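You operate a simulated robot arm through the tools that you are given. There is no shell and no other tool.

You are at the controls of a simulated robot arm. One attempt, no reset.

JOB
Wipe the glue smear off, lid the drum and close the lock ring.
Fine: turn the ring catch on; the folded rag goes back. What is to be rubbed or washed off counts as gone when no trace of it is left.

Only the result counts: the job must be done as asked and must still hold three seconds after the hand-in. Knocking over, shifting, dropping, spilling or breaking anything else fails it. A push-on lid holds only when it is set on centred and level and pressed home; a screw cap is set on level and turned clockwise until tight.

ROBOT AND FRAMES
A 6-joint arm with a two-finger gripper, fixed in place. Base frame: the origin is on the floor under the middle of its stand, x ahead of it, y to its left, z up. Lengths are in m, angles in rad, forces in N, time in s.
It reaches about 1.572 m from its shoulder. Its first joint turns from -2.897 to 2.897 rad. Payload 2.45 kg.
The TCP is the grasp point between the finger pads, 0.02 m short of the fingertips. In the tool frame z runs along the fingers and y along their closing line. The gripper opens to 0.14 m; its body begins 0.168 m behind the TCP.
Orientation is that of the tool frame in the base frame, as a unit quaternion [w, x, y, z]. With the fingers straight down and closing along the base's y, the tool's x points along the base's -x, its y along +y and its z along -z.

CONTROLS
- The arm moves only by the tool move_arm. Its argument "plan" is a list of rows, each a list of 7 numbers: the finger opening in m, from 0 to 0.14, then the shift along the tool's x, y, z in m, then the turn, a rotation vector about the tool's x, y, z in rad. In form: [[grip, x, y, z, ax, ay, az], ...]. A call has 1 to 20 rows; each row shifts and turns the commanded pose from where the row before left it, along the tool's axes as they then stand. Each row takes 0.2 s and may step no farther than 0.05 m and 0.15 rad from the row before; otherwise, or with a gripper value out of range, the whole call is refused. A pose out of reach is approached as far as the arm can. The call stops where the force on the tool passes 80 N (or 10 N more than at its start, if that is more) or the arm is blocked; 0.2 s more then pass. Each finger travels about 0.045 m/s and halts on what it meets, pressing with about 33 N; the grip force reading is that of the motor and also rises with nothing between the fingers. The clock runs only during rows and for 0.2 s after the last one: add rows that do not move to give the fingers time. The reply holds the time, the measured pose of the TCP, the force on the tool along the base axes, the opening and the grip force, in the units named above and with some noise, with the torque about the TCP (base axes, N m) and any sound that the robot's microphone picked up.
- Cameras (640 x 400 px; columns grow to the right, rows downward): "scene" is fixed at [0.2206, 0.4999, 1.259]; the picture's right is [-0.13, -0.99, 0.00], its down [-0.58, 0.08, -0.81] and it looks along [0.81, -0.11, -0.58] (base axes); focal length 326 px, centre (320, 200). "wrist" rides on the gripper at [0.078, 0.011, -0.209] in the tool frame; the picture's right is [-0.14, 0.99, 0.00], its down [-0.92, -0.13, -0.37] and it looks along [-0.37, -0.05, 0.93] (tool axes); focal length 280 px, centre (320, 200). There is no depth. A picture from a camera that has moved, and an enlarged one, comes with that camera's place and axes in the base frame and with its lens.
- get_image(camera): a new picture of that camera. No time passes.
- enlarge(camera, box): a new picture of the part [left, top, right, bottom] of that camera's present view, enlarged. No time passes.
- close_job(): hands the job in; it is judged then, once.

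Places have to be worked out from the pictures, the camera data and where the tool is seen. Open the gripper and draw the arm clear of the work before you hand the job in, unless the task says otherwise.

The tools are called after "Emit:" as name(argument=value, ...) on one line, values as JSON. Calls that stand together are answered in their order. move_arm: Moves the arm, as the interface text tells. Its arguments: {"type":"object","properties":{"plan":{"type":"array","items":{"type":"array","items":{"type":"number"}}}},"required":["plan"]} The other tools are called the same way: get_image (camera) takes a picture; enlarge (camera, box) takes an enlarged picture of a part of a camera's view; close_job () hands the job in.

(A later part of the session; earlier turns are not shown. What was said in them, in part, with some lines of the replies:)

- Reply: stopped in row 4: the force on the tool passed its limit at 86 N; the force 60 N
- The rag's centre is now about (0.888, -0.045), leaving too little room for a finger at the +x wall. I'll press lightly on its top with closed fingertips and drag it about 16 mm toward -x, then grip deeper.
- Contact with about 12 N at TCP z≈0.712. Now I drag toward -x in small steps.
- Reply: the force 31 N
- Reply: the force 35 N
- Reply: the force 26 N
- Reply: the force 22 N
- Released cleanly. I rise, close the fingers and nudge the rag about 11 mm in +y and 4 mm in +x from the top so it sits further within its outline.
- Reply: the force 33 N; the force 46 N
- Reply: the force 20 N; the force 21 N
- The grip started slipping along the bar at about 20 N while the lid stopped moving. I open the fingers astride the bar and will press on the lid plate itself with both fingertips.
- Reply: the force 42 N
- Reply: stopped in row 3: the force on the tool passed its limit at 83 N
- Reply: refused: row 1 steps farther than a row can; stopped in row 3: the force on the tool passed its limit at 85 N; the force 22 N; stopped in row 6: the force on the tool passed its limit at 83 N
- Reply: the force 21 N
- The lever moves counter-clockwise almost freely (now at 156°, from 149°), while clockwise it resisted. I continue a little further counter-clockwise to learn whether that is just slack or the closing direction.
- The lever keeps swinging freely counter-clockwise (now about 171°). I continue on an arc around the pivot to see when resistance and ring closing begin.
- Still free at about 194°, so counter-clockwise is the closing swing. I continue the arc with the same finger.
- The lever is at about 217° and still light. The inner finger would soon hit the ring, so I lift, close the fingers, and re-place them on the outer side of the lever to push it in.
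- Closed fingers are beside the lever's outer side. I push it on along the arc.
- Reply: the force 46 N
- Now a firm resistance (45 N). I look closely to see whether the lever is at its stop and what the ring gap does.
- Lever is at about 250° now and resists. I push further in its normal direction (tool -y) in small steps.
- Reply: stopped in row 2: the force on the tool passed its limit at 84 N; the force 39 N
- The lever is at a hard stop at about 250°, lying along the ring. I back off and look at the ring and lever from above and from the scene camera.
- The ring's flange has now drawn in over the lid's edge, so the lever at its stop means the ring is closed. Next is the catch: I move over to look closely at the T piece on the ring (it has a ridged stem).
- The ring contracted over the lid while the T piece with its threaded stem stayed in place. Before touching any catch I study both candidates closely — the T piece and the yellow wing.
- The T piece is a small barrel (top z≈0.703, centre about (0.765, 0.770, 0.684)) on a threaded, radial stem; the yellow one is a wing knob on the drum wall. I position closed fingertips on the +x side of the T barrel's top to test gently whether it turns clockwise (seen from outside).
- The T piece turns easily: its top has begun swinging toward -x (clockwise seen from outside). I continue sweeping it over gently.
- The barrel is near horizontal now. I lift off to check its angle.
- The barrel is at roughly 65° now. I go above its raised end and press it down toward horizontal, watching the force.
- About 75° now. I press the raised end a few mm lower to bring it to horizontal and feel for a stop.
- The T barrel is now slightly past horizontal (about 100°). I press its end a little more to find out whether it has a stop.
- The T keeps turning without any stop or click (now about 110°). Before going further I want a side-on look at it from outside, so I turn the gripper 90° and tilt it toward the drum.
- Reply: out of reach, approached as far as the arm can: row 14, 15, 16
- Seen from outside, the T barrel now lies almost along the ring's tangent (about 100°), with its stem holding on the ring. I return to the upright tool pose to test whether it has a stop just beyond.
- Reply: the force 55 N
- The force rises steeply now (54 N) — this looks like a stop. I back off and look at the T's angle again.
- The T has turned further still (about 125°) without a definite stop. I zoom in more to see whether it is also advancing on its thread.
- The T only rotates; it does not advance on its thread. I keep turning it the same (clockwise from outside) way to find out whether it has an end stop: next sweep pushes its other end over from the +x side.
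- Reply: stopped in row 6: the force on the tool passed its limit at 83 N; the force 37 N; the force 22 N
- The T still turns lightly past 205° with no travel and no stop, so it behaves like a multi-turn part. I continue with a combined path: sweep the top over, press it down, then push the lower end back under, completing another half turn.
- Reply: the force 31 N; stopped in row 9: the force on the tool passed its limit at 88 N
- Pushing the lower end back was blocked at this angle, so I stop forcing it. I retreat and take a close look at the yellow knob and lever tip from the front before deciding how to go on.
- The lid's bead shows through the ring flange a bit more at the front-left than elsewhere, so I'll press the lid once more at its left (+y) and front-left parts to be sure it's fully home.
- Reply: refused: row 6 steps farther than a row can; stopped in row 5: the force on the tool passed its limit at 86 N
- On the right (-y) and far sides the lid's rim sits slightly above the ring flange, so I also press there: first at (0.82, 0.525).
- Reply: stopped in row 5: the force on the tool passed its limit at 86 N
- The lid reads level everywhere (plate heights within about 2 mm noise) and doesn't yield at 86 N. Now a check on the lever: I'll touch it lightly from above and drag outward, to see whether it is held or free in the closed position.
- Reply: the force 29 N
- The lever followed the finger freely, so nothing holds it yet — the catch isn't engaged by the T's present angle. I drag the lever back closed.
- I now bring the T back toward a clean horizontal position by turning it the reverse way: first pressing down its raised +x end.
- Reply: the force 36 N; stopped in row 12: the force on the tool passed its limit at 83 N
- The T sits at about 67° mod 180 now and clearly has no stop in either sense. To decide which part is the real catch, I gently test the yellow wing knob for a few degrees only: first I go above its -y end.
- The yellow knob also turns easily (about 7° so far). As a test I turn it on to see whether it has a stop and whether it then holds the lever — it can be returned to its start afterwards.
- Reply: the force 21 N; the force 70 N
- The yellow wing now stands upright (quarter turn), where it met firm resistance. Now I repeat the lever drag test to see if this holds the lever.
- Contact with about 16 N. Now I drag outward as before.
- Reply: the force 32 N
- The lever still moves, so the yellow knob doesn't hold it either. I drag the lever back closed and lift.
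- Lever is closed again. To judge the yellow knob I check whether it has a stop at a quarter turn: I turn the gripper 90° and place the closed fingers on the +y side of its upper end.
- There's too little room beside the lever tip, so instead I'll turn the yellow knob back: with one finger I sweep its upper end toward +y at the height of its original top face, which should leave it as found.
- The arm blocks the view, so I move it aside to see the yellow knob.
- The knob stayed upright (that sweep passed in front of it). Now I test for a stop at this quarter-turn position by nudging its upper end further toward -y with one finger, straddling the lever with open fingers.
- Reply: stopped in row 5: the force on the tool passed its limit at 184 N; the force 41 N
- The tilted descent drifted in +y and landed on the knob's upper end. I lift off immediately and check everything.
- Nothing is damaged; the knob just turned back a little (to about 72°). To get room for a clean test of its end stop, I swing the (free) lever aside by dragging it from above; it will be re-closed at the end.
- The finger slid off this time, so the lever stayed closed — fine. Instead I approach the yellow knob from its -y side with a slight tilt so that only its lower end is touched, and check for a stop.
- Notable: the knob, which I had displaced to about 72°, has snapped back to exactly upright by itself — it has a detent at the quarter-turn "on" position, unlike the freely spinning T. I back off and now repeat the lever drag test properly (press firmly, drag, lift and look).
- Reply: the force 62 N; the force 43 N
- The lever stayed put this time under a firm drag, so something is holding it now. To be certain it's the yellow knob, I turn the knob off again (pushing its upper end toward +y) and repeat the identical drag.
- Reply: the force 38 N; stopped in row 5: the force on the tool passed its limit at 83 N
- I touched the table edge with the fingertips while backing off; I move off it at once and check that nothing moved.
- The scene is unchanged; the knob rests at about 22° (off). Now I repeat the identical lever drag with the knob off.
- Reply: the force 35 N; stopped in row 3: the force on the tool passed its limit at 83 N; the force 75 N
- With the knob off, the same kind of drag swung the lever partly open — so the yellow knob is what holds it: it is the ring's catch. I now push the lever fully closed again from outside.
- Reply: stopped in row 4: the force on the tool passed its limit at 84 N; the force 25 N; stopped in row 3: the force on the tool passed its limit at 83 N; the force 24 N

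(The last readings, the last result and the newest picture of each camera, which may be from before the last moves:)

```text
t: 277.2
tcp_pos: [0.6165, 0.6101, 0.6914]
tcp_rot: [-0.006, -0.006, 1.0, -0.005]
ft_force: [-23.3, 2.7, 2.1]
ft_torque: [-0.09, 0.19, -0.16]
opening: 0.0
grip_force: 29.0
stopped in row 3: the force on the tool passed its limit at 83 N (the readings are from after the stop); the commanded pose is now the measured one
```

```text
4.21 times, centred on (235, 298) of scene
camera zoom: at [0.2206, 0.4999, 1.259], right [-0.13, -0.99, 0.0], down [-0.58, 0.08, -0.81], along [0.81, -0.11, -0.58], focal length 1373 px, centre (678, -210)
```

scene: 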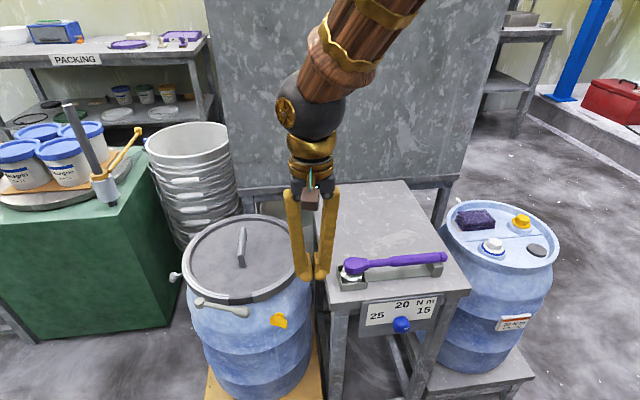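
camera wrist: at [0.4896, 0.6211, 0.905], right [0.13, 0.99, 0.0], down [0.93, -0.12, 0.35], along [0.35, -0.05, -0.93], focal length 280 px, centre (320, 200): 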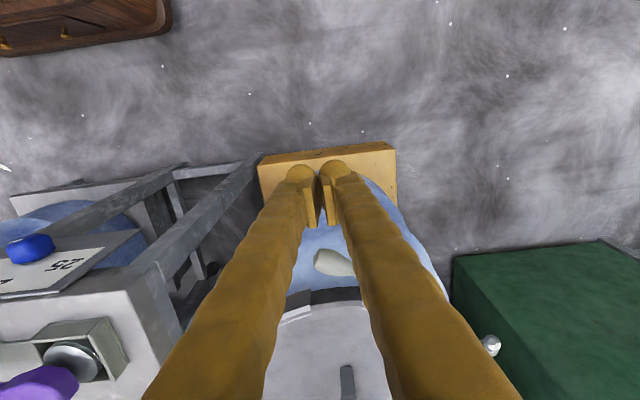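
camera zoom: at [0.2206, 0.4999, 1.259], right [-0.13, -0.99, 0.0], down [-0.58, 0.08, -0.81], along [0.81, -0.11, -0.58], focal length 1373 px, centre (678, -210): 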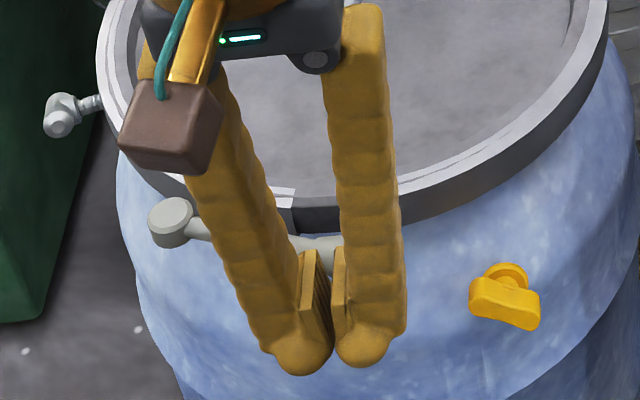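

The lever is firmly at its closed stop. I back away, level the tool, and go to turn the yellow catch on again by pressing its -y end down.

Emit:
move_arm(plan=[[0.0, 0.02, 0, 0, -0.01, -0.012, 0.012], [0.0, 0.03, 0, -0.02, 0, 0, 0], [0.0, 0, 0, -0.045, 0, 0, 0], [0.0, -0.03, -0.035, 0, 0, 0, 0], [0.0, -0.03, -0.035, 0, 0, 0, 0], [0.0, -0.03, -0.0365, 0, 0, 0, 0], [0.0, 0, 0, 0, 0, 0, 0]])

Emit:
enlarge(camera="scene", box=[190, 250, 310, 345])

```text
t: 278.8
tcp_pos: [0.657, 0.5025, 0.7554]
tcp_rot: [0.001, 0.0, 1.0, 0.0]
ft_force: [-0.8, -0.2, 0.3]
ft_torque: [0.0, 0.0, 0.02]
opening: 0.0
grip_force: 29.6
```

```text
4.21 times, centred on (250, 298) of scene
camera zoom: at [0.2206, 0.4999, 1.259], right [-0.13, -0.99, 0.0], down [-0.58, 0.08, -0.81], along [0.81, -0.11, -0.58], focal length 1373 px, centre (615, -210)
```

zoom: 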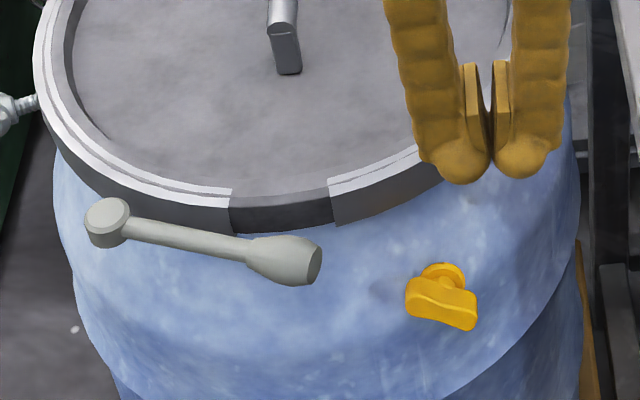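

Emit:
move_arm(plan=[[0.0, 0, 0, 0.045, 0, 0, 0], [0.0, 0, 0, 0.045, 0, 0, 0], [0.0, 0, 0, 0.015, 0, 0, 0], [0.0, 0, 0, 0.006, 0, 0, 0], [0.0, 0, -0.002, 0.005, 0, 0, 0], [0.0, 0, -0.002, 0.005, 0, 0, 0], [0.0, 0, 0, 0.004, 0, 0, 0], [0.0, 0, 0, 0.004, 0, 0, 0], [0.0, 0, 0, 0, 0, 0, 0]])

Emit:
enlarge(camera="scene", box=[255, 295, 305, 340])

```text
t: 280.8
tcp_pos: [0.6571, 0.4995, 0.6286]
tcp_rot: [0.001, 0.001, 1.0, 0.0]
ft_force: [0.0, 0.1, 0.0]
ft_torque: [-0.02, 0.03, 0.0]
opening: 0.0
grip_force: 29.5
```

```text
8.89 times, centred on (280, 318) of scene
camera zoom: at [0.2206, 0.4999, 1.259], right [-0.13, -0.99, 0.0], down [-0.58, 0.08, -0.81], along [0.81, -0.11, -0.58], focal length 2899 px, centre (676, -844)
```

zoom: 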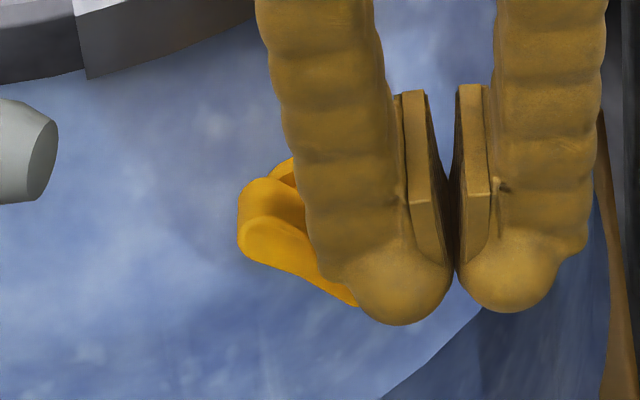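

Emit:
move_arm(plan=[[0.0, 0, 0, 0.004, 0, 0, 0], [0.0, 0, -0.001, 0.004, 0, 0, 0], [0.0, 0, 0, 0.004, 0, 0, 0], [0.0, 0, 0, 0.004, 0, 0, 0], [0.0, 0, 0, 0.004, 0, 0, 0], [0.0, 0, 0, 0.003, 0, 0, 0], [0.0, 0, 0, 0, 0, 0, 0]])

Emit:
enlarge(camera="scene", box=[255, 295, 305, 340])

```text
t: 282.4
tcp_pos: [0.6576, 0.498, 0.6047]
tcp_rot: [0.001, 0.0, 1.0, 0.0]
ft_force: [0.2, -0.5, 0.5]
ft_torque: [0.0, -0.01, 0.0]
opening: 0.0
grip_force: 29.1
```

```text
8.89 times, centred on (280, 318) of scene
camera zoom: at [0.2206, 0.4999, 1.259], right [-0.13, -0.99, 0.0], down [-0.58, 0.08, -0.81], along [0.81, -0.11, -0.58], focal length 2899 px, centre (676, -844)
```

zoom: 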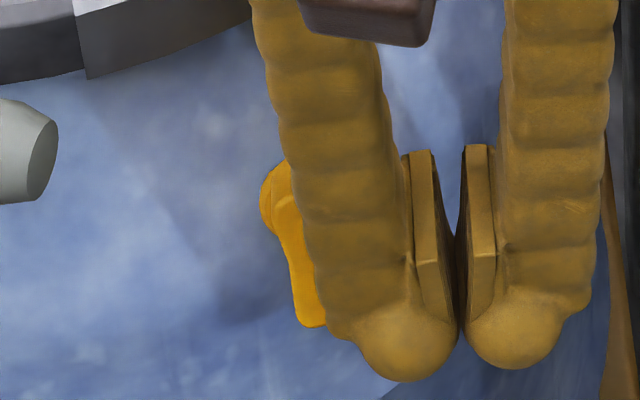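

The catch is at about 75–80°. I withdraw without pushing further to see whether it snaps to "on" by itself.

Emit:
move_arm(plan=[[0.0, 0, -0.01, 0, 0, 0, 0], [0.0, -0.0, -0.008, -0.02, 0, 0, 0], [0.0, 0, 0, -0.045, 0, 0, 0], [0.0, 0, 0, -0.045, 0, 0, 0], [0.0, 0, 0, -0.035, 0, 0, 0]])

Emit:
enlarge(camera="scene", box=[255, 295, 305, 340])

Emit:
move_arm(plan=[[0.0, 0, 0, 0, 0, 0, 0], [0.0, 0, 0, 0, 0, 0, 0], [0.0, 0, 0, 0, 0, 0, 0], [0.0, 0, 0, 0, 0, 0, 0], [0.0, 0, 0, 0, 0, 0, 0], [0.0, 0, 0, 0, 0, 0, 0], [0.0, 0, 0, 0, 0, 0, 0], [0.0, 0, 0, 0, 0, 0, 0], [0.0, 0, 0, 0, 0, 0, 0], [0.0, 0, 0, 0, 0, 0, 0]])

Emit:
enlarge(camera="scene", box=[255, 295, 305, 340])

```text
t: 283.6
tcp_pos: [0.6575, 0.4801, 0.7486]
tcp_rot: [0.002, 0.0, 1.0, -0.001]
ft_force: [-0.4, -0.7, 0.3]
ft_torque: [0.0, -0.05, 0.0]
opening: 0.0001
grip_force: 29.3
```

```text
8.89 times, centred on (280, 318) of scene
camera zoom: at [0.2206, 0.4999, 1.259], right [-0.13, -0.99, 0.0], down [-0.58, 0.08, -0.81], along [0.81, -0.11, -0.58], focal length 2899 px, centre (676, -844)
```

zoom: 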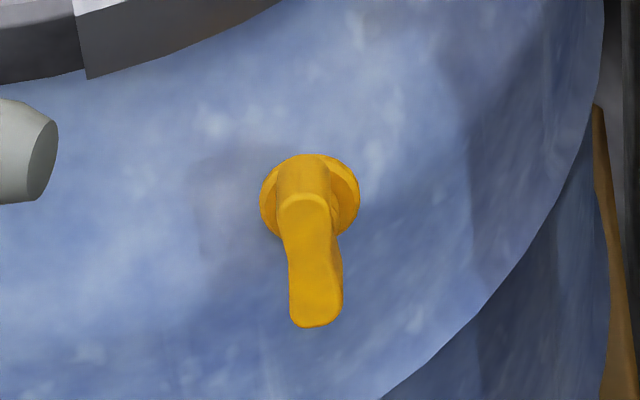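

```text
t: 285.8
tcp_pos: [0.6571, 0.4805, 0.7502]
tcp_rot: [0.001, 0.001, 1.0, 0.0]
ft_force: [0.0, 0.5, -0.6]
ft_torque: [-0.01, -0.01, 0.02]
opening: 0.0001
grip_force: 29.7
```

```text
8.89 times, centred on (280, 318) of scene
camera zoom: at [0.2206, 0.4999, 1.259], right [-0.13, -0.99, 0.0], down [-0.58, 0.08, -0.81], along [0.81, -0.11, -0.58], focal length 2899 px, centre (676, -844)
```

zoom: 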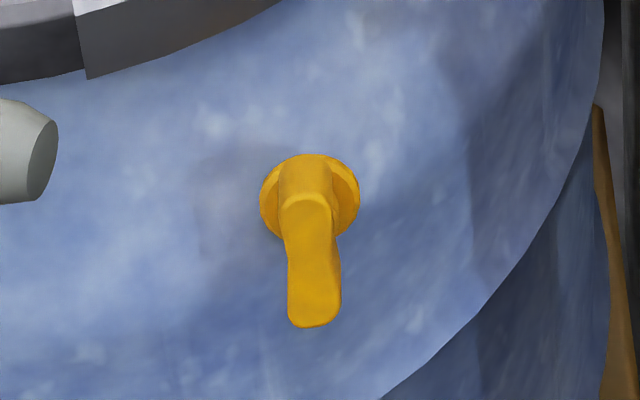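

The knob relaxes by itself into the upright "on" position — a real detent. I do one more confirmation: the same firm drag on the lever, now with the catch on.

Emit:
move_arm(plan=[[0.0, 0.004, 0.045, 0, 0, 0, 0], [0.0, 0.004, 0.045, 0, 0, 0, 0], [0.0, 0.003, 0.041, 0, 0, 0, 0], [0.0, 0, 0, 0.025, 0, 0, 0], [0.0, 0, 0, 0.008, 0, 0, 0], [0.0, 0, 0, 0.003, 0, 0, 0], [0.0, 0, 0, 0, 0, 0, 0]])

Emit:
move_arm(plan=[[0.0, 0, 0, 0.0015, 0, 0, 0], [0.0, 0, 0, 0.001, 0, 0, 0], [0.0, 0, 0, 0, 0, 0, 0]])

```text
t: 287.4
tcp_pos: [0.6465, 0.6108, 0.713]
tcp_rot: [0.001, 0.001, 1.0, 0.0]
ft_force: [0.3, -0.3, 0.5]
ft_torque: [-0.01, -0.03, 0.0]
opening: 0.0001
grip_force: 29.1
```

```text
t: 288.2
tcp_pos: [0.6461, 0.6109, 0.7125]
tcp_rot: [0.002, 0.0, 1.0, 0.0]
ft_force: [-6.1, -1.2, 27.4]
ft_torque: [-0.26, 0.15, 0.04]
opening: 0.0
grip_force: 29.5
```

Emit:
move_arm(plan=[[0.0, 0, 0, 0.001, 0, 0, 0], [0.0, 0.003, 0.001, 0.0005, 0, 0, 0], [0.0, 0.003, 0.001, 0, 0, 0, 0], [0.0, 0.003, 0.001, 0, 0, 0, 0], [0.0, 0.003, 0.001, 0, 0, 0, 0], [0.0, 0.003, 0.001, 0, 0, 0, 0]])

Emit:
move_arm(plan=[[0.0, 0, 0, -0.02, 0, 0, 0], [0.0, 0, 0, -0.045, 0, 0, 0], [0.0, 0, -0.04, 0, 0, 0, 0], [0.0, 0, 0, 0, 0, 0, 0]])

Emit:
enlarge(camera="scene", box=[190, 250, 300, 345])

```text
t: 289.6
tcp_pos: [0.6302, 0.6175, 0.7112]
tcp_rot: [0.001, 0.0, 1.0, 0.002]
ft_force: [6.0, 17.1, 54.5]
ft_torque: [-0.38, -0.81, 0.37]
opening: 0.0001
grip_force: 29.0
```

```text
t: 290.6
tcp_pos: [0.6316, 0.5758, 0.7777]
tcp_rot: [0.001, 0.001, 1.0, 0.0]
ft_force: [-0.1, -0.9, -0.7]
ft_torque: [0.01, 0.01, -0.01]
opening: 0.0
grip_force: 29.6
```

```text
4.21 times, centred on (245, 298) of scene
camera zoom: at [0.2206, 0.4999, 1.259], right [-0.13, -0.99, 0.0], down [-0.58, 0.08, -0.81], along [0.81, -0.11, -0.58], focal length 1373 px, centre (636, -210)
```

zoom: 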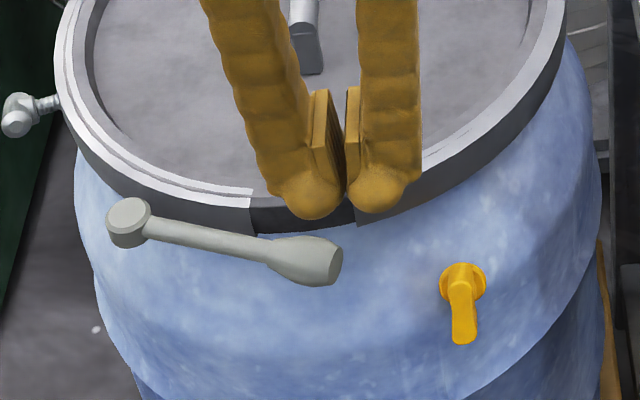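

The lever held firm with the catch on. So the yellow knob is the ring catch (now on), and the T piece is something else that I should put back as it was — upright. I go back to the T with the gripper turned so that it straddles the T along its swing direction.

Emit:
move_arm(plan=[[0.0, 0, 0, -0.025, 0, 0, 0], [0.02, -0.0224, 0.0403, 0, 0, 0, 0], [0.04, -0.0224, 0.0403, 0, 0, 0, 0], [0.06, -0.0224, 0.0403, 0, 0, 0, 0], [0.08, -0.0224, 0.0403, 0, 0, 0, 0], [0.08, -0.0225, 0.0404, 0, 0, 0, 0], [0.08, 0, 0, 0, 0, 0, 0.15], [0.08, 0, 0, 0, 0, 0, 0.15], [0.08, 0, 0, 0, 0, 0, 0.15], [0.08, 0, 0, 0, 0, 0, 0.15], [0.08, 0, 0, 0, 0, 0, 0.15], [0.08, 0, 0, 0, 0, 0, 0.15], [0.08, 0, 0, 0, 0, 0, 0.15], [0.08, 0, 0, 0, 0, 0, 0.15], [0.08, 0, 0, 0, 0, 0, 0.062], [0.08, 0, 0, 0, 0, 0, 0]])

Emit:
get_image(camera="wrist")

Emit:
enlarge(camera="scene", box=[140, 220, 220, 300])

```text
t: 294.0
tcp_pos: [0.7437, 0.7775, 0.7999]
tcp_rot: [0.001, 0.591, 0.807, 0.001]
ft_force: [0.4, -0.7, -0.9]
ft_torque: [-0.02, -0.02, 0.02]
opening: 0.0799
grip_force: 0.1
```

```text
taken
camera wrist: at [0.7292, 0.8574, 1.01], right [0.99, 0.17, 0.0], down [0.15, -0.92, 0.37], along [0.06, -0.36, -0.93], focal length 280 px, centre (320, 200)
```

wrist: 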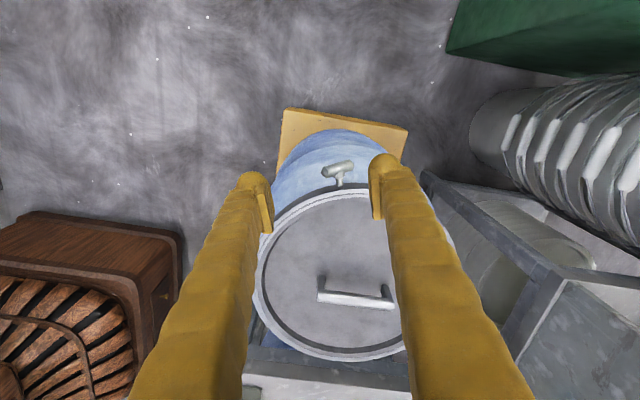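

```text
5.00 times, centred on (180, 260) of scene
camera zoom: at [0.2206, 0.4999, 1.259], right [-0.13, -0.99, 0.0], down [-0.58, 0.08, -0.81], along [0.81, -0.11, -0.58], focal length 1630 px, centre (1020, -100)
```

zoom: 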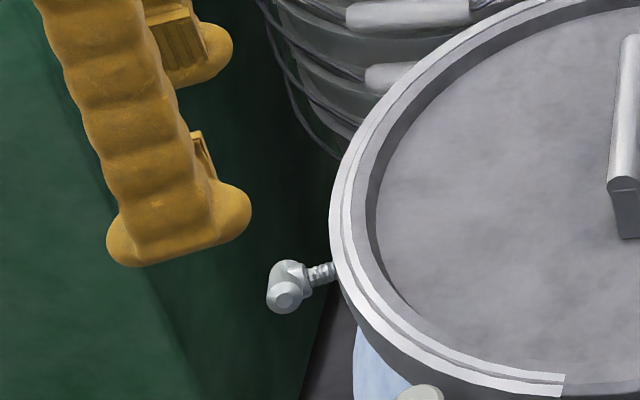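

Emit:
enlarge(camera="wrist", box=[240, 110, 400, 230])

```text
3.33 times, centred on (320, 170) of wrist
camera zoom: at [0.7292, 0.8574, 1.01], right [0.99, 0.17, 0.0], down [0.15, -0.92, 0.37], along [0.06, -0.36, -0.93], focal length 935 px, centre (320, 300)
```

zoom: 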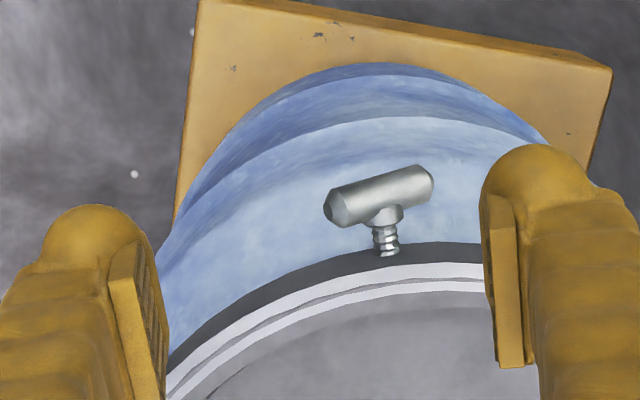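

Emit:
move_arm(plan=[[0.08, 0, 0, 0.04, 0, 0, 0], [0.08, 0, 0, 0.035, 0, 0, 0], [0.08, 0, 0, 0, 0, 0, 0]])

Emit:
enlarge(camera="wrist", box=[240, 90, 400, 210])

Emit:
enlarge(camera="scene", box=[140, 220, 220, 300])

```text
t: 294.8
tcp_pos: [0.744, 0.7798, 0.7249]
tcp_rot: [0.0, 0.591, 0.807, 0.001]
ft_force: [0.3, -0.5, 0.3]
ft_torque: [-0.05, 0.05, 0.01]
opening: 0.08
grip_force: 0.1
```

```text
3.33 times, centred on (320, 150) of wrist
camera zoom: at [0.7299, 0.859, 0.9351], right [0.99, 0.17, 0.0], down [0.16, -0.92, 0.37], along [0.06, -0.36, -0.93], focal length 935 px, centre (320, 367)
```

zoom: 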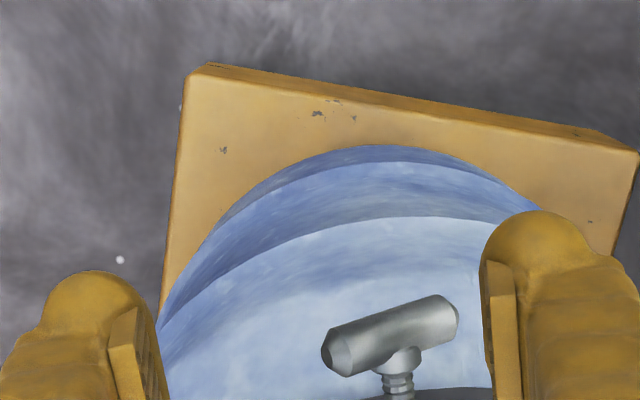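

```text
5.00 times, centred on (180, 260) of scene
camera zoom: at [0.2206, 0.4999, 1.259], right [-0.13, -0.99, 0.0], down [-0.58, 0.08, -0.81], along [0.81, -0.11, -0.58], focal length 1630 px, centre (1020, -100)
```

zoom: 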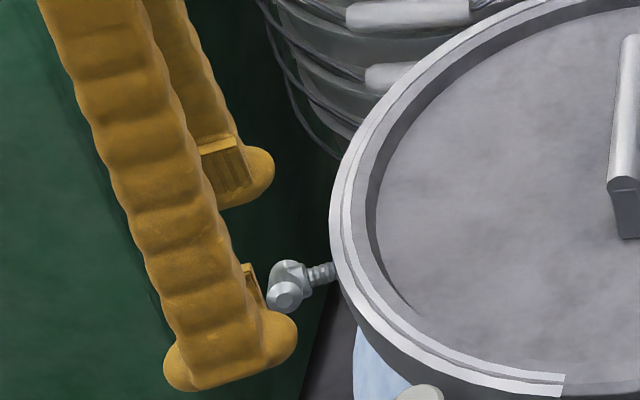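

Emit:
move_arm(plan=[[0.08, 0, -0.008, 0, 0, 0, 0], [0.08, 0, 0, 0.01, 0, 0, 0], [0.08, 0, 0, 0.01, 0, 0, 0], [0.08, 0, 0, 0.006, 0, 0, 0], [0.08, 0, 0, 0.006, 0, 0, 0], [0.08, 0, 0, 0, 0, 0, 0]])

Emit:
enlarge(camera="wrist", box=[240, 90, 400, 210])

Emit:
enlarge(camera="scene", box=[150, 240, 210, 300])

```text
t: 296.2
tcp_pos: [0.7355, 0.7748, 0.6924]
tcp_rot: [0.001, 0.591, 0.807, 0.001]
ft_force: [1.0, -0.5, 0.3]
ft_torque: [0.03, -0.03, -0.02]
opening: 0.0801
grip_force: 0.1
```

```text
3.33 times, centred on (320, 150) of wrist
camera zoom: at [0.722, 0.8551, 0.9024], right [0.99, 0.17, 0.0], down [0.16, -0.92, 0.37], along [0.06, -0.36, -0.93], focal length 935 px, centre (320, 367)
```

zoom: 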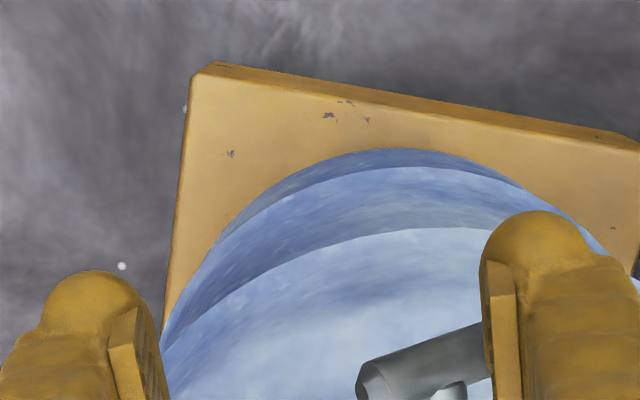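

```text
6.67 times, centred on (180, 270) of scene
camera zoom: at [0.2206, 0.4999, 1.259], right [-0.13, -0.99, 0.0], down [-0.58, 0.08, -0.81], along [0.81, -0.11, -0.58], focal length 2174 px, centre (1253, -267)
```

zoom: 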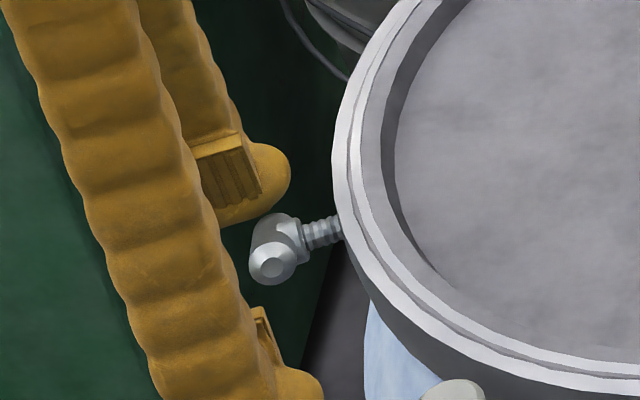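

Emit:
move_arm(plan=[[0.08, 0, 0, 0.005, 0, 0, 0], [0.08, 0, 0, 0.005, 0, 0, 0], [0.08, 0, 0, 0.005, 0, 0, 0], [0.08, 0, 0, 0, 0, 0, 0]])

Emit:
enlarge(camera="scene", box=[150, 240, 210, 300])

Emit:
enlarge(camera="wrist", box=[240, 110, 400, 230])

```text
t: 297.2
tcp_pos: [0.7357, 0.7744, 0.6775]
tcp_rot: [0.0, 0.59, 0.807, 0.001]
ft_force: [-0.3, -1.1, -0.6]
ft_torque: [-0.06, -0.02, -0.01]
opening: 0.0799
grip_force: 0.1
```

```text
6.67 times, centred on (180, 270) of scene
camera zoom: at [0.2206, 0.4999, 1.259], right [-0.13, -0.99, 0.0], down [-0.58, 0.08, -0.81], along [0.81, -0.11, -0.58], focal length 2174 px, centre (1253, -267)
```

zoom: 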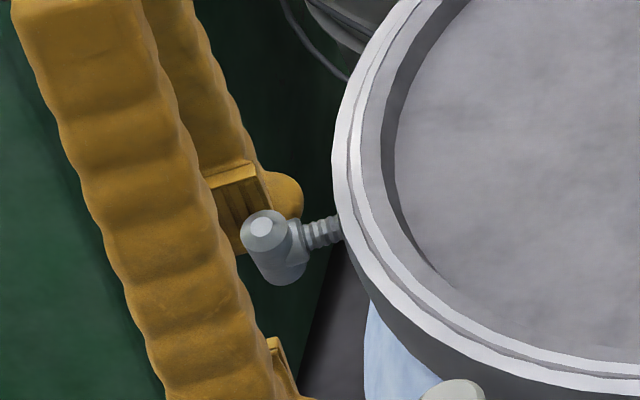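

```text
3.33 times, centred on (320, 170) of wrist
camera zoom: at [0.7224, 0.8545, 0.8873], right [0.99, 0.17, 0.0], down [0.16, -0.92, 0.37], along [0.06, -0.36, -0.93], focal length 935 px, centre (320, 300)
```

zoom: 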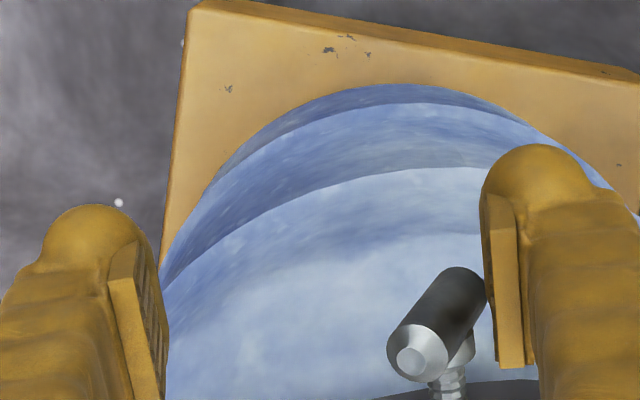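

This works smoothly. A small sideways push brings the T upright.

Emit:
move_arm(plan=[[0.08, 0, -0.003, 0.004, 0, 0, 0], [0.08, 0, -0.003, 0, 0, 0, 0], [0.08, 0, 0, 0, 0, 0, 0]])

Emit:
enlarge(camera="wrist", box=[240, 110, 400, 230])

```text
t: 298.0
tcp_pos: [0.7306, 0.7743, 0.6727]
tcp_rot: [0.001, 0.59, 0.807, 0.002]
ft_force: [7.9, 3.0, 0.0]
ft_torque: [0.1, 0.13, 0.14]
opening: 0.0856
grip_force: 3.6
```

```text
3.33 times, centred on (320, 170) of wrist
camera zoom: at [0.7166, 0.8524, 0.8831], right [0.99, 0.17, 0.0], down [0.16, -0.92, 0.37], along [0.06, -0.36, -0.93], focal length 935 px, centre (320, 300)
```

zoom: 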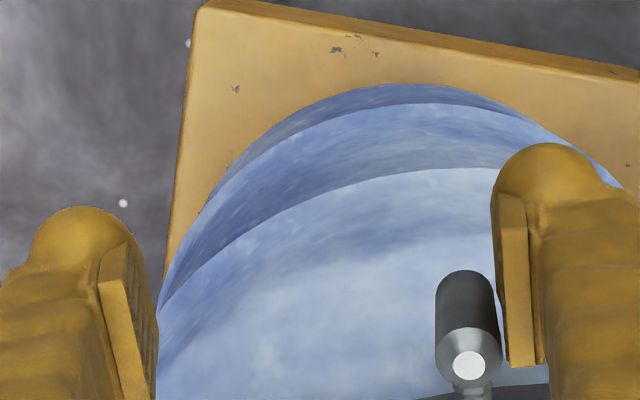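

Emit:
move_arm(plan=[[0.08, 0, 0.003, -0.01, 0, 0, 0], [0.08, 0, 0.0, -0.023, 0, 0, 0], [0.08, 0, 0.03, 0, 0, 0, 0], [0.08, 0, 0.025, 0, 0, 0, 0], [0.08, 0, 0.006, 0, 0, 0, 0], [0.08, 0, 0.005, 0, 0, 0, 0], [0.08, 0, 0.005, 0, 0, 0, 0], [0.08, 0, 0.005, 0, 0, 0, 0], [0.08, 0, 0.005, 0, 0, 0, 0], [0.08, 0, 0, 0, 0, 0, 0]])

Emit:
enlarge(camera="wrist", box=[240, 110, 400, 230])

Emit:
enlarge(camera="scene", box=[150, 240, 210, 300])

```text
t: 300.2
tcp_pos: [0.8096, 0.8005, 0.7086]
tcp_rot: [0.001, 0.591, 0.807, 0.001]
ft_force: [-0.8, -1.2, 1.3]
ft_torque: [-0.02, 0.11, 0.03]
opening: 0.0803
grip_force: 0.7
```

```text
3.33 times, centred on (320, 170) of wrist
camera zoom: at [0.7963, 0.8785, 0.9176], right [0.99, 0.17, 0.0], down [0.16, -0.92, 0.37], along [0.06, -0.36, -0.93], focal length 935 px, centre (320, 300)
```

zoom: 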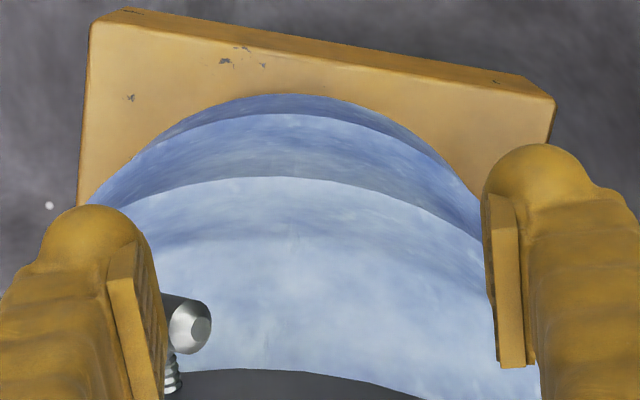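

```text
6.67 times, centred on (180, 270) of scene
camera zoom: at [0.2206, 0.4999, 1.259], right [-0.13, -0.99, 0.0], down [-0.58, 0.08, -0.81], along [0.81, -0.11, -0.58], focal length 2174 px, centre (1253, -267)
```

zoom: 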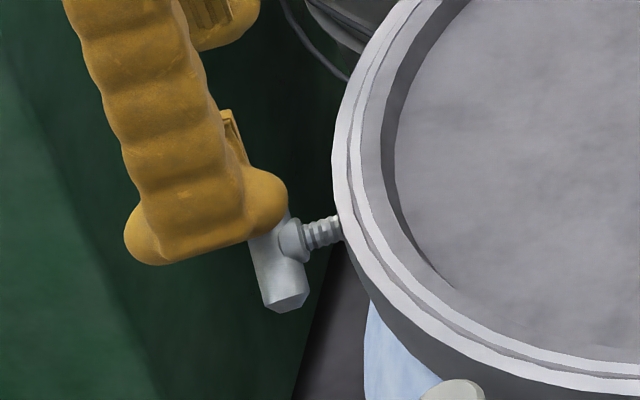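

Emit:
move_arm(plan=[[0.08, 0, 0.004, 0, 0, 0, 0], [0.08, 0, 0.004, 0, 0, 0, 0], [0.08, 0, 0, -0.03, 0, 0, 0], [0.08, 0, -0.043, 0, 0, 0, 0], [0.08, 0, -0.043, 0, 0, 0, 0], [0.08, 0, 0, 0.02, 0, 0, 0], [0.08, 0, 0, 0.012, 0, 0, 0], [0.08, 0, 0, 0.008, 0, 0, 0], [0.08, 0, 0, 0, 0, 0, 0]])

Emit:
enlarge(camera="wrist", box=[240, 110, 400, 230])

Emit:
enlarge(camera="scene", box=[150, 240, 210, 300])

```text
t: 302.2
tcp_pos: [0.7367, 0.7746, 0.696]
tcp_rot: [0.001, 0.591, 0.807, 0.001]
ft_force: [-0.5, 0.1, 0.1]
ft_torque: [0.0, 0.01, 0.01]
opening: 0.08
grip_force: 0.0
```

```text
3.33 times, centred on (320, 170) of wrist
camera zoom: at [0.7223, 0.8544, 0.9063], right [0.99, 0.17, 0.0], down [0.16, -0.92, 0.37], along [0.06, -0.36, -0.93], focal length 935 px, centre (320, 300)
```

zoom: 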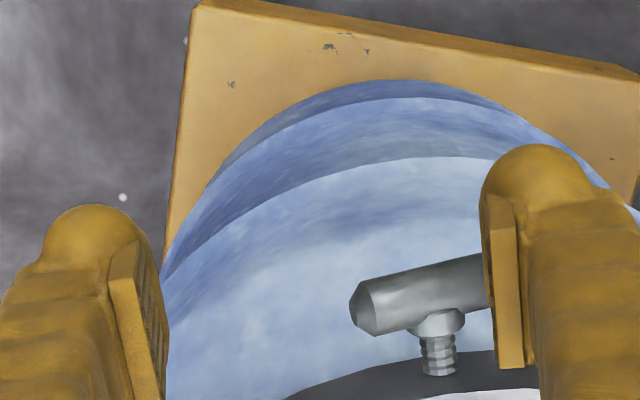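

```text
6.67 times, centred on (180, 270) of scene
camera zoom: at [0.2206, 0.4999, 1.259], right [-0.13, -0.99, 0.0], down [-0.58, 0.08, -0.81], along [0.81, -0.11, -0.58], focal length 2174 px, centre (1253, -267)
```

zoom: 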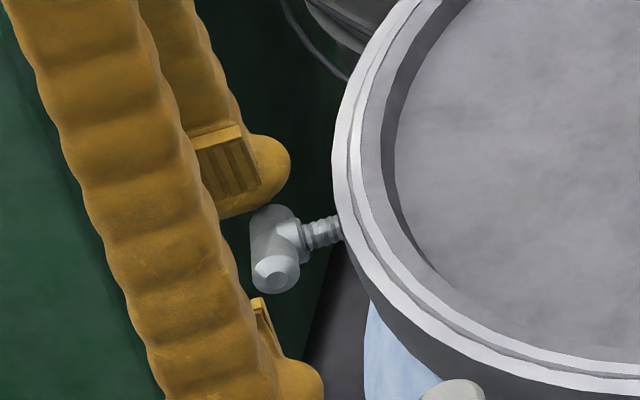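

Emit:
move_arm(plan=[[0.08, 0, 0, 0.006, 0, 0, 0], [0.08, 0, 0, 0.006, 0, 0, 0], [0.08, 0, 0, 0.006, 0, 0, 0], [0.08, 0, 0, 0.004, 0, 0, 0], [0.08, 0, 0, 0, 0, 0, 0]])

Emit:
enlarge(camera="wrist", box=[240, 110, 400, 230])

```text
t: 303.4
tcp_pos: [0.7358, 0.7746, 0.6754]
tcp_rot: [0.0, 0.591, 0.807, 0.001]
ft_force: [-0.2, 0.2, 0.7]
ft_torque: [-0.01, 0.03, -0.02]
opening: 0.0797
grip_force: 0.1
```

```text
3.33 times, centred on (320, 170) of wrist
camera zoom: at [0.7222, 0.8541, 0.885], right [0.99, 0.17, 0.0], down [0.16, -0.92, 0.37], along [0.06, -0.36, -0.93], focal length 935 px, centre (320, 300)
```

zoom: 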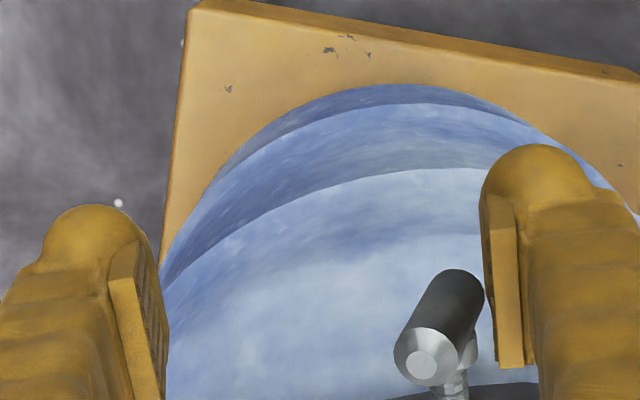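

Emit:
move_arm(plan=[[0.08, 0, -0.003, 0.003, 0, 0, 0], [0.08, 0, -0.003, 0, 0, 0, 0], [0.08, 0, -0.0005, 0, 0, 0, 0], [0.08, 0, 0, 0, 0, 0, 0]])

Emit:
enlarge(camera="wrist", box=[240, 110, 400, 230])

Emit:
enlarge(camera="scene", box=[165, 260, 195, 285])

```text
t: 304.4
tcp_pos: [0.7311, 0.7732, 0.6733]
tcp_rot: [0.001, 0.59, 0.807, 0.001]
ft_force: [10.0, 2.1, 0.1]
ft_torque: [0.08, 0.07, 0.09]
opening: 0.0865
grip_force: 4.7
```

```text
3.33 times, centred on (320, 170) of wrist
camera zoom: at [0.7164, 0.8521, 0.882], right [0.99, 0.17, 0.0], down [0.16, -0.92, 0.37], along [0.06, -0.36, -0.93], focal length 935 px, centre (320, 300)
```

zoom: 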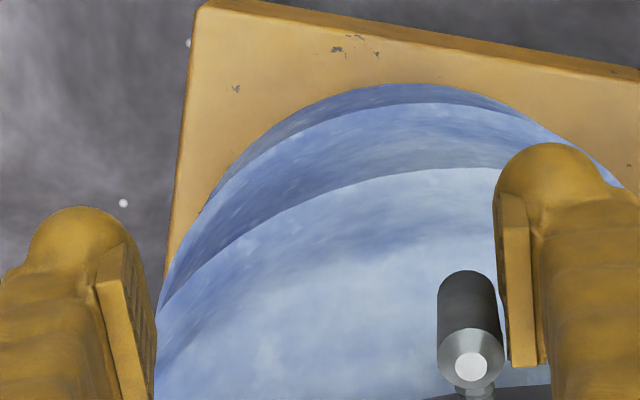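

```text
16.00 times, centred on (180, 272) of scene
camera zoom: at [0.2206, 0.4999, 1.259], right [-0.13, -0.99, 0.0], down [-0.58, 0.08, -0.81], along [0.81, -0.11, -0.58], focal length 5218 px, centre (2560, -960)
```

zoom: 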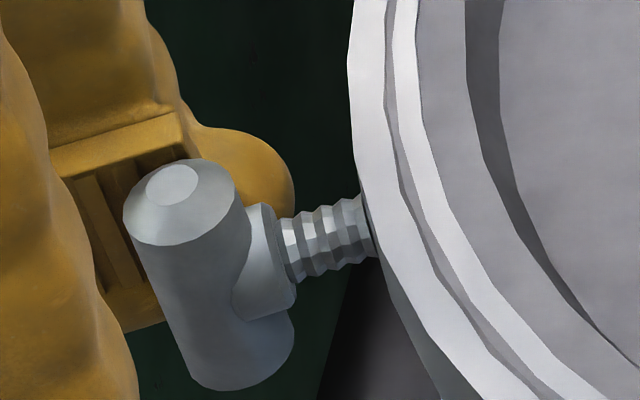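

Emit:
move_arm(plan=[[0.075, 0, -0.002, 0, 0, 0, 0], [0.075, 0, -0.002, 0, 0, 0, 0], [0.075, 0, 0, 0, 0, 0, 0]])

Emit:
enlarge(camera="scene", box=[165, 260, 195, 285])

```text
t: 305.2
tcp_pos: [0.7264, 0.7719, 0.6728]
tcp_rot: [0.001, 0.591, 0.807, 0.001]
ft_force: [30.0, 2.1, -1.6]
ft_torque: [0.08, 0.21, 0.0]
opening: 0.0933
grip_force: 13.0
```

```text
16.00 times, centred on (180, 272) of scene
camera zoom: at [0.2206, 0.4999, 1.259], right [-0.13, -0.99, 0.0], down [-0.58, 0.08, -0.81], along [0.81, -0.11, -0.58], focal length 5218 px, centre (2560, -960)
```

zoom: 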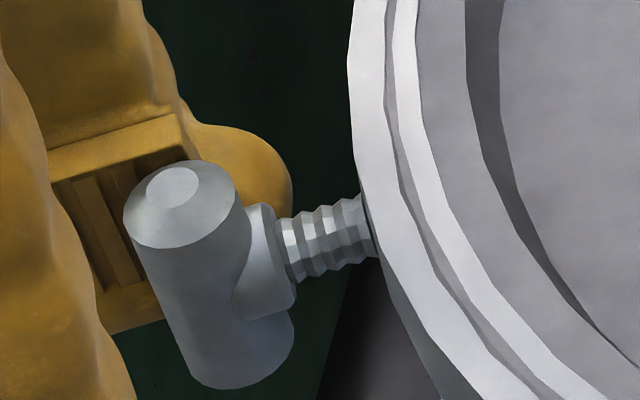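

Emit:
move_arm(plan=[[0.08, 0, 0.006, 0, 0, 0, 0], [0.08, 0, 0, -0.018, 0, 0, 0], [0.08, 0, 0, -0.015, 0, 0, 0], [0.08, 0, 0.03, 0, 0, 0, 0], [0.08, 0, 0.02, 0, 0, 0, 0], [0.08, 0, 0.008, 0, 0, 0, 0], [0.08, 0, 0, 0, 0, 0, 0]])

Emit:
enlarge(camera="scene", box=[165, 260, 195, 285])

Emit:
enlarge(camera="wrist", box=[240, 110, 400, 230])

```text
t: 306.8
tcp_pos: [0.7871, 0.7916, 0.705]
tcp_rot: [0.0, 0.591, 0.807, 0.0]
ft_force: [0.1, 0.4, 0.3]
ft_torque: [0.01, -0.01, 0.02]
opening: 0.0799
grip_force: 0.1
```

```text
16.00 times, centred on (180, 272) of scene
camera zoom: at [0.2206, 0.4999, 1.259], right [-0.13, -0.99, 0.0], down [-0.58, 0.08, -0.81], along [0.81, -0.11, -0.58], focal length 5218 px, centre (2560, -960)
```

zoom: 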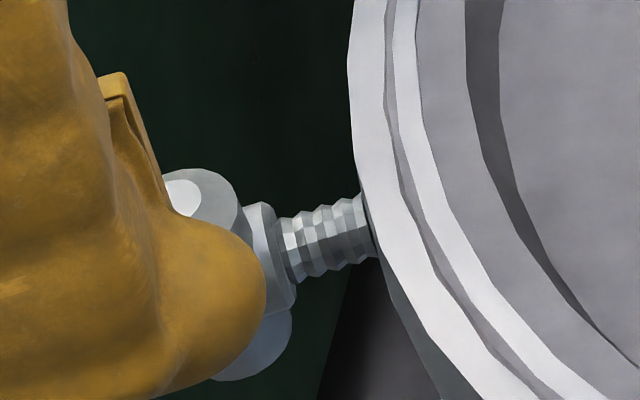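

```text
3.33 times, centred on (320, 170) of wrist
camera zoom: at [0.7727, 0.8711, 0.9151], right [0.99, 0.17, 0.0], down [0.16, -0.92, 0.37], along [0.06, -0.36, -0.93], focal length 935 px, centre (320, 300)
```

zoom: 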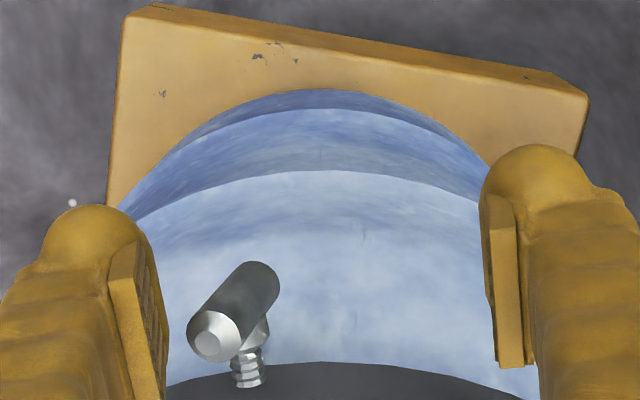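

Emit:
move_arm(plan=[[0.08, 0, 0.002, 0, 0, 0, 0], [0.08, 0, 0.0015, 0, 0, 0, 0], [0.08, 0, 0, 0, 0, 0, 0]])

Emit:
enlarge(camera="scene", box=[165, 260, 195, 285])

```text
t: 307.6
tcp_pos: [0.7906, 0.7931, 0.7069]
tcp_rot: [0.0, 0.59, 0.807, 0.001]
ft_force: [-1.4, 0.8, 0.1]
ft_torque: [-0.02, 0.01, 0.0]
opening: 0.0808
grip_force: 0.5
```

```text
16.00 times, centred on (180, 272) of scene
camera zoom: at [0.2206, 0.4999, 1.259], right [-0.13, -0.99, 0.0], down [-0.58, 0.08, -0.81], along [0.81, -0.11, -0.58], focal length 5218 px, centre (2560, -960)
```

zoom: 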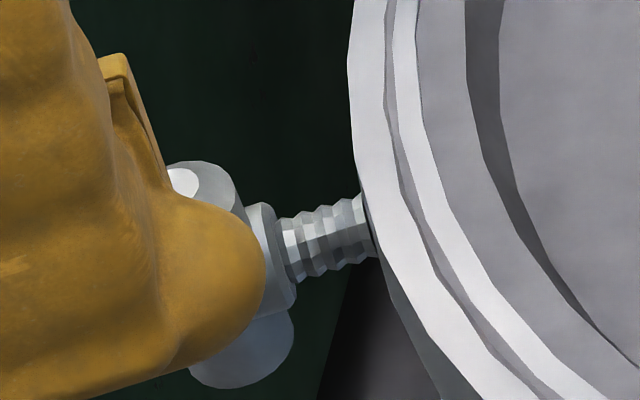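

Emit:
move_arm(plan=[[0.08, 0, 0.001, 0, 0, 0, 0], [0.08, 0, 0.001, 0, 0, 0, 0], [0.08, 0, 0, 0, 0, 0, 0]])

Emit:
move_arm(plan=[[0.08, 0, -0.012, 0, 0, 0, 0], [0.08, 0, -0.012, -0.03, 0, 0, 0], [0.08, 0.03, 0, -0.035, 0, 0, 0], [0.08, 0.04, 0, 0, 0, 0, 0], [0.08, 0, 0, 0, 0, 0, 0]])

Emit:
enlarge(camera="scene", box=[165, 260, 195, 285])

```text
t: 308.4
tcp_pos: [0.7937, 0.7937, 0.706]
tcp_rot: [0.001, 0.591, 0.807, 0.0]
ft_force: [-1.3, -0.6, 0.9]
ft_torque: [-0.01, 0.02, -0.03]
opening: 0.0808
grip_force: 1.0
```

```text
t: 309.6
tcp_pos: [0.7459, 0.8545, 0.7717]
tcp_rot: [0.001, 0.591, 0.807, 0.0]
ft_force: [-0.2, -0.6, 0.0]
ft_torque: [0.0, -0.04, 0.0]
opening: 0.08
grip_force: 0.1
```

```text
16.00 times, centred on (180, 272) of scene
camera zoom: at [0.2206, 0.4999, 1.259], right [-0.13, -0.99, 0.0], down [-0.58, 0.08, -0.81], along [0.81, -0.11, -0.58], focal length 5218 px, centre (2560, -960)
```

zoom: 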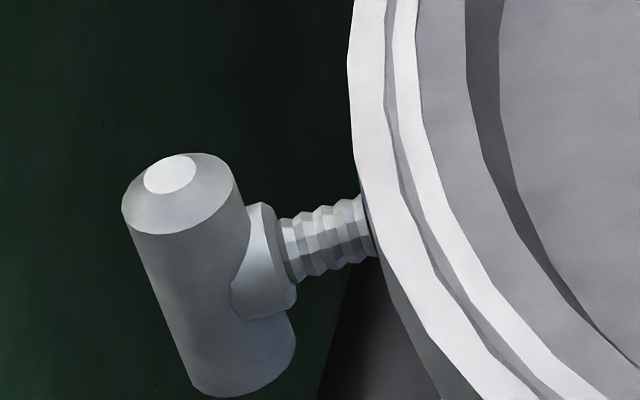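

The T is back upright as it was found (white cap and edges match the first close-up). Now I retreat upward, turn the tool back and look over the whole work.

Emit:
move_arm(plan=[[0.08, 0, 0, -0.045, 0, 0, 0], [0.1, 0, 0, -0.045, 0, 0, 0], [0.14, 0, 0, -0.045, 0, 0, 0], [0.14, 0, 0, -0.045, 0, 0, 0], [0.14, 0, 0, -0.045, 0, 0, 0], [0.14, 0, -0.04, 0, 0, 0, -0.15], [0.14, 0, -0.04, 0, 0, 0, -0.15], [0.14, 0, -0.04, 0, 0, 0, -0.15], [0.14, 0, -0.03, 0, 0, 0, -0.15], [0.14, 0, 0, 0, 0, 0, -0.15], [0.14, 0, 0, 0, 0, 0, -0.15], [0.14, 0, 0, 0, 0, 0, -0.15], [0.14, 0, 0, 0, 0, 0, -0.15], [0.14, 0, 0, 0, 0, 0, -0.062], [0.14, 0.0, -0.045, 0, 0, 0, 0], [0.14, 0.0, -0.045, 0, 0, 0, 0], [0.14, 0.0, -0.045, 0, 0, 0, 0], [0.14, 0, 0, 0, 0, 0, 0]])

Emit:
get_image(camera="scene")

Emit:
get_image(camera="wrist")

Emit:
enlarge(camera="scene", box=[160, 200, 320, 345])

Emit:
enlarge(camera="scene", box=[310, 170, 570, 345])

```text
t: 313.4
tcp_pos: [0.6205, 0.6442, 0.9957]
tcp_rot: [0.001, 0.001, 1.0, 0.0]
ft_force: [-0.4, 0.2, 0.5]
ft_torque: [0.04, -0.01, -0.01]
opening: 0.14
grip_force: 0.0
```

```text
taken
```

scene: 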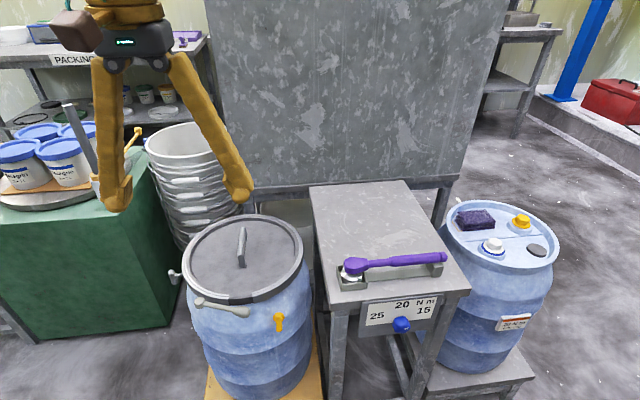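

```text
taken
camera wrist: at [0.5409, 0.6566, 1.2056], right [0.14, 0.99, 0.0], down [0.92, -0.13, 0.37], along [0.37, -0.05, -0.93], focal length 280 px, centre (320, 200)
```

wrist: 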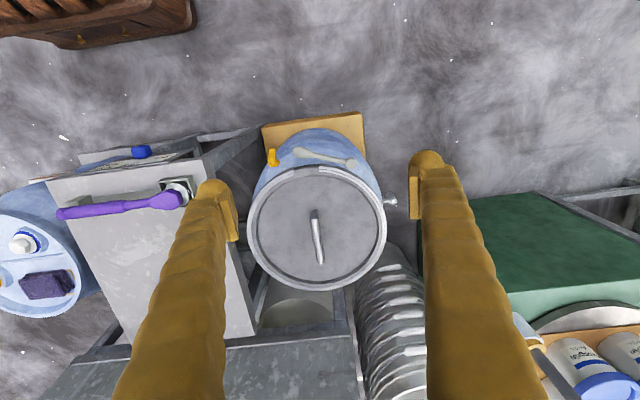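

```text
2.76 times, centred on (240, 272) of scene
camera zoom: at [0.2206, 0.4999, 1.259], right [-0.13, -0.99, 0.0], down [-0.58, 0.08, -0.81], along [0.81, -0.11, -0.58], focal length 900 px, centre (541, 0)
```

zoom: 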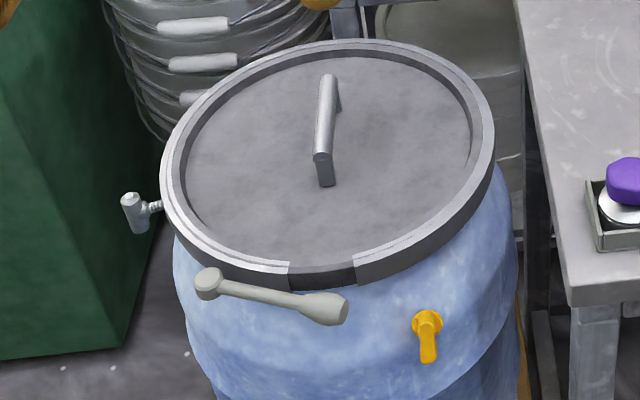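

```text
2.29 times, centred on (440, 258) of scene
camera zoom: at [0.2206, 0.4999, 1.259], right [-0.13, -0.99, 0.0], down [-0.58, 0.08, -0.81], along [0.81, -0.11, -0.58], focal length 745 px, centre (46, 69)
```

zoom: 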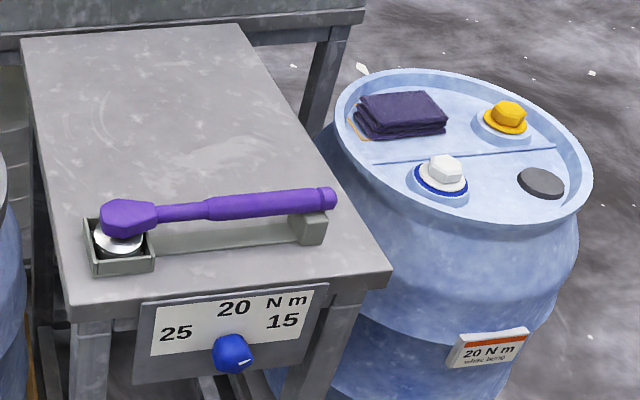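

Everything looks right: rim smear gone and covered by the seated lid, ring closed, yellow catch upright on, T upright as found, rag on its outlined place, nothing else moved. I draw the arm back to its starting area.

Emit:
move_arm(plan=[[0.14, 0.04, -0.02, -0.015, 0, 0, 0], [0.14, 0.04, -0.025, -0.015, 0, 0, 0], [0.14, 0.04, -0.022, -0.015, 0, 0, 0], [0.14, 0.025, -0.02, -0.012, 0, 0, 0], [0.14, 0, 0, 0, 0, 0, 0], [0.14, 0, 0, 0, 0, 0, 0], [0.14, 0, 0, 0, 0, 0, 0], [0.14, 0, 0, 0, 0, 0, 0]])

Emit:
enlarge(camera="scene", box=[160, 200, 320, 345])

Emit:
enlarge(camera="wrist", box=[220, 140, 440, 330])

```text
t: 315.2
tcp_pos: [0.4745, 0.5571, 1.0516]
tcp_rot: [0.001, 0.0, 1.0, 0.0]
ft_force: [-0.8, -0.4, -0.4]
ft_torque: [-0.02, -0.02, -0.01]
opening: 0.1399
grip_force: 0.1
```

```text
2.76 times, centred on (240, 272) of scene
camera zoom: at [0.2206, 0.4999, 1.259], right [-0.13, -0.99, 0.0], down [-0.58, 0.08, -0.81], along [0.81, -0.11, -0.58], focal length 900 px, centre (541, 0)
```

zoom: 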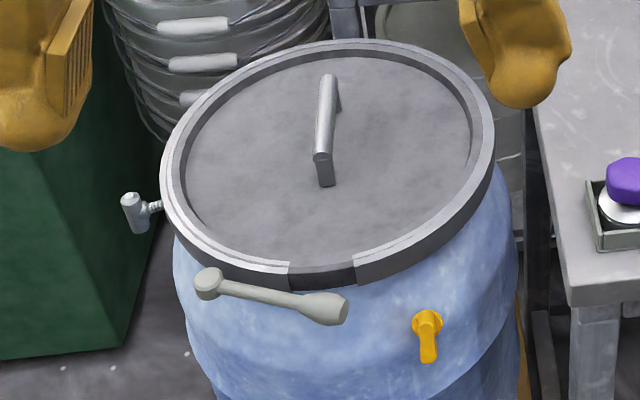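

```text
2.11 times, centred on (330, 235) of wrist
camera zoom: at [0.3955, 0.5701, 1.2607], right [0.14, 0.99, 0.0], down [0.92, -0.13, 0.37], along [0.37, -0.05, -0.93], focal length 590 px, centre (299, 126)
```

zoom: 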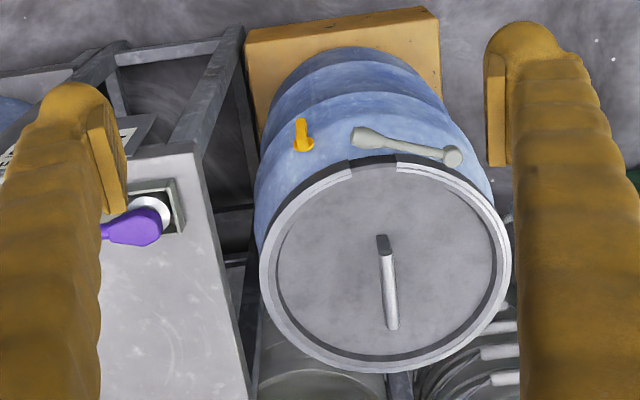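

The state is stable with the arm clear and the gripper open, so I hand the job in.

Emit:
close_job()

```text
The job is handed in.
```

I handed the job in with every step done, but one reading of the task is my own inference: which part counts as the "ring catch". The hand-in was accepted, but no verdict has come back.

- **Smear:** it was on the rim near the ring gap. I wiped it off with the rag and saw no trace left in close-ups before lidding.
- **Lid:** it sits level inside the ring. I pressed it at five points with about 83–86 N each, and by the end it no longer moved noticeably. No click was reported.
- **Lock ring:** the lever is at its closed stop and the ring has drawn in over the lid edge.
- **Ring catch:** I took this to be the yellow wing knob on the drum wall and turned it upright.
  - It relaxes into the upright position by itself.
  - With the knob up, the lever did not move when I dragged on it. With the knob turned off it did, though that drag was somewhat harder, so the comparison is not exact.
- **Rag:** it lies mostly within the orange outline, about 1.4 cm off its centre. The drum's raised edge would not let it sit exactly centred.

**Parts disturbed along the way:**
- I first turned the grey T piece on the ring, thinking it was the catch. I then turned it back to within about 2° of where it started.
- Once I pressed down hard on the knob (184 N), and once my fingertips bumped the table edge (83 N). Nothing looked moved or damaged afterwards.
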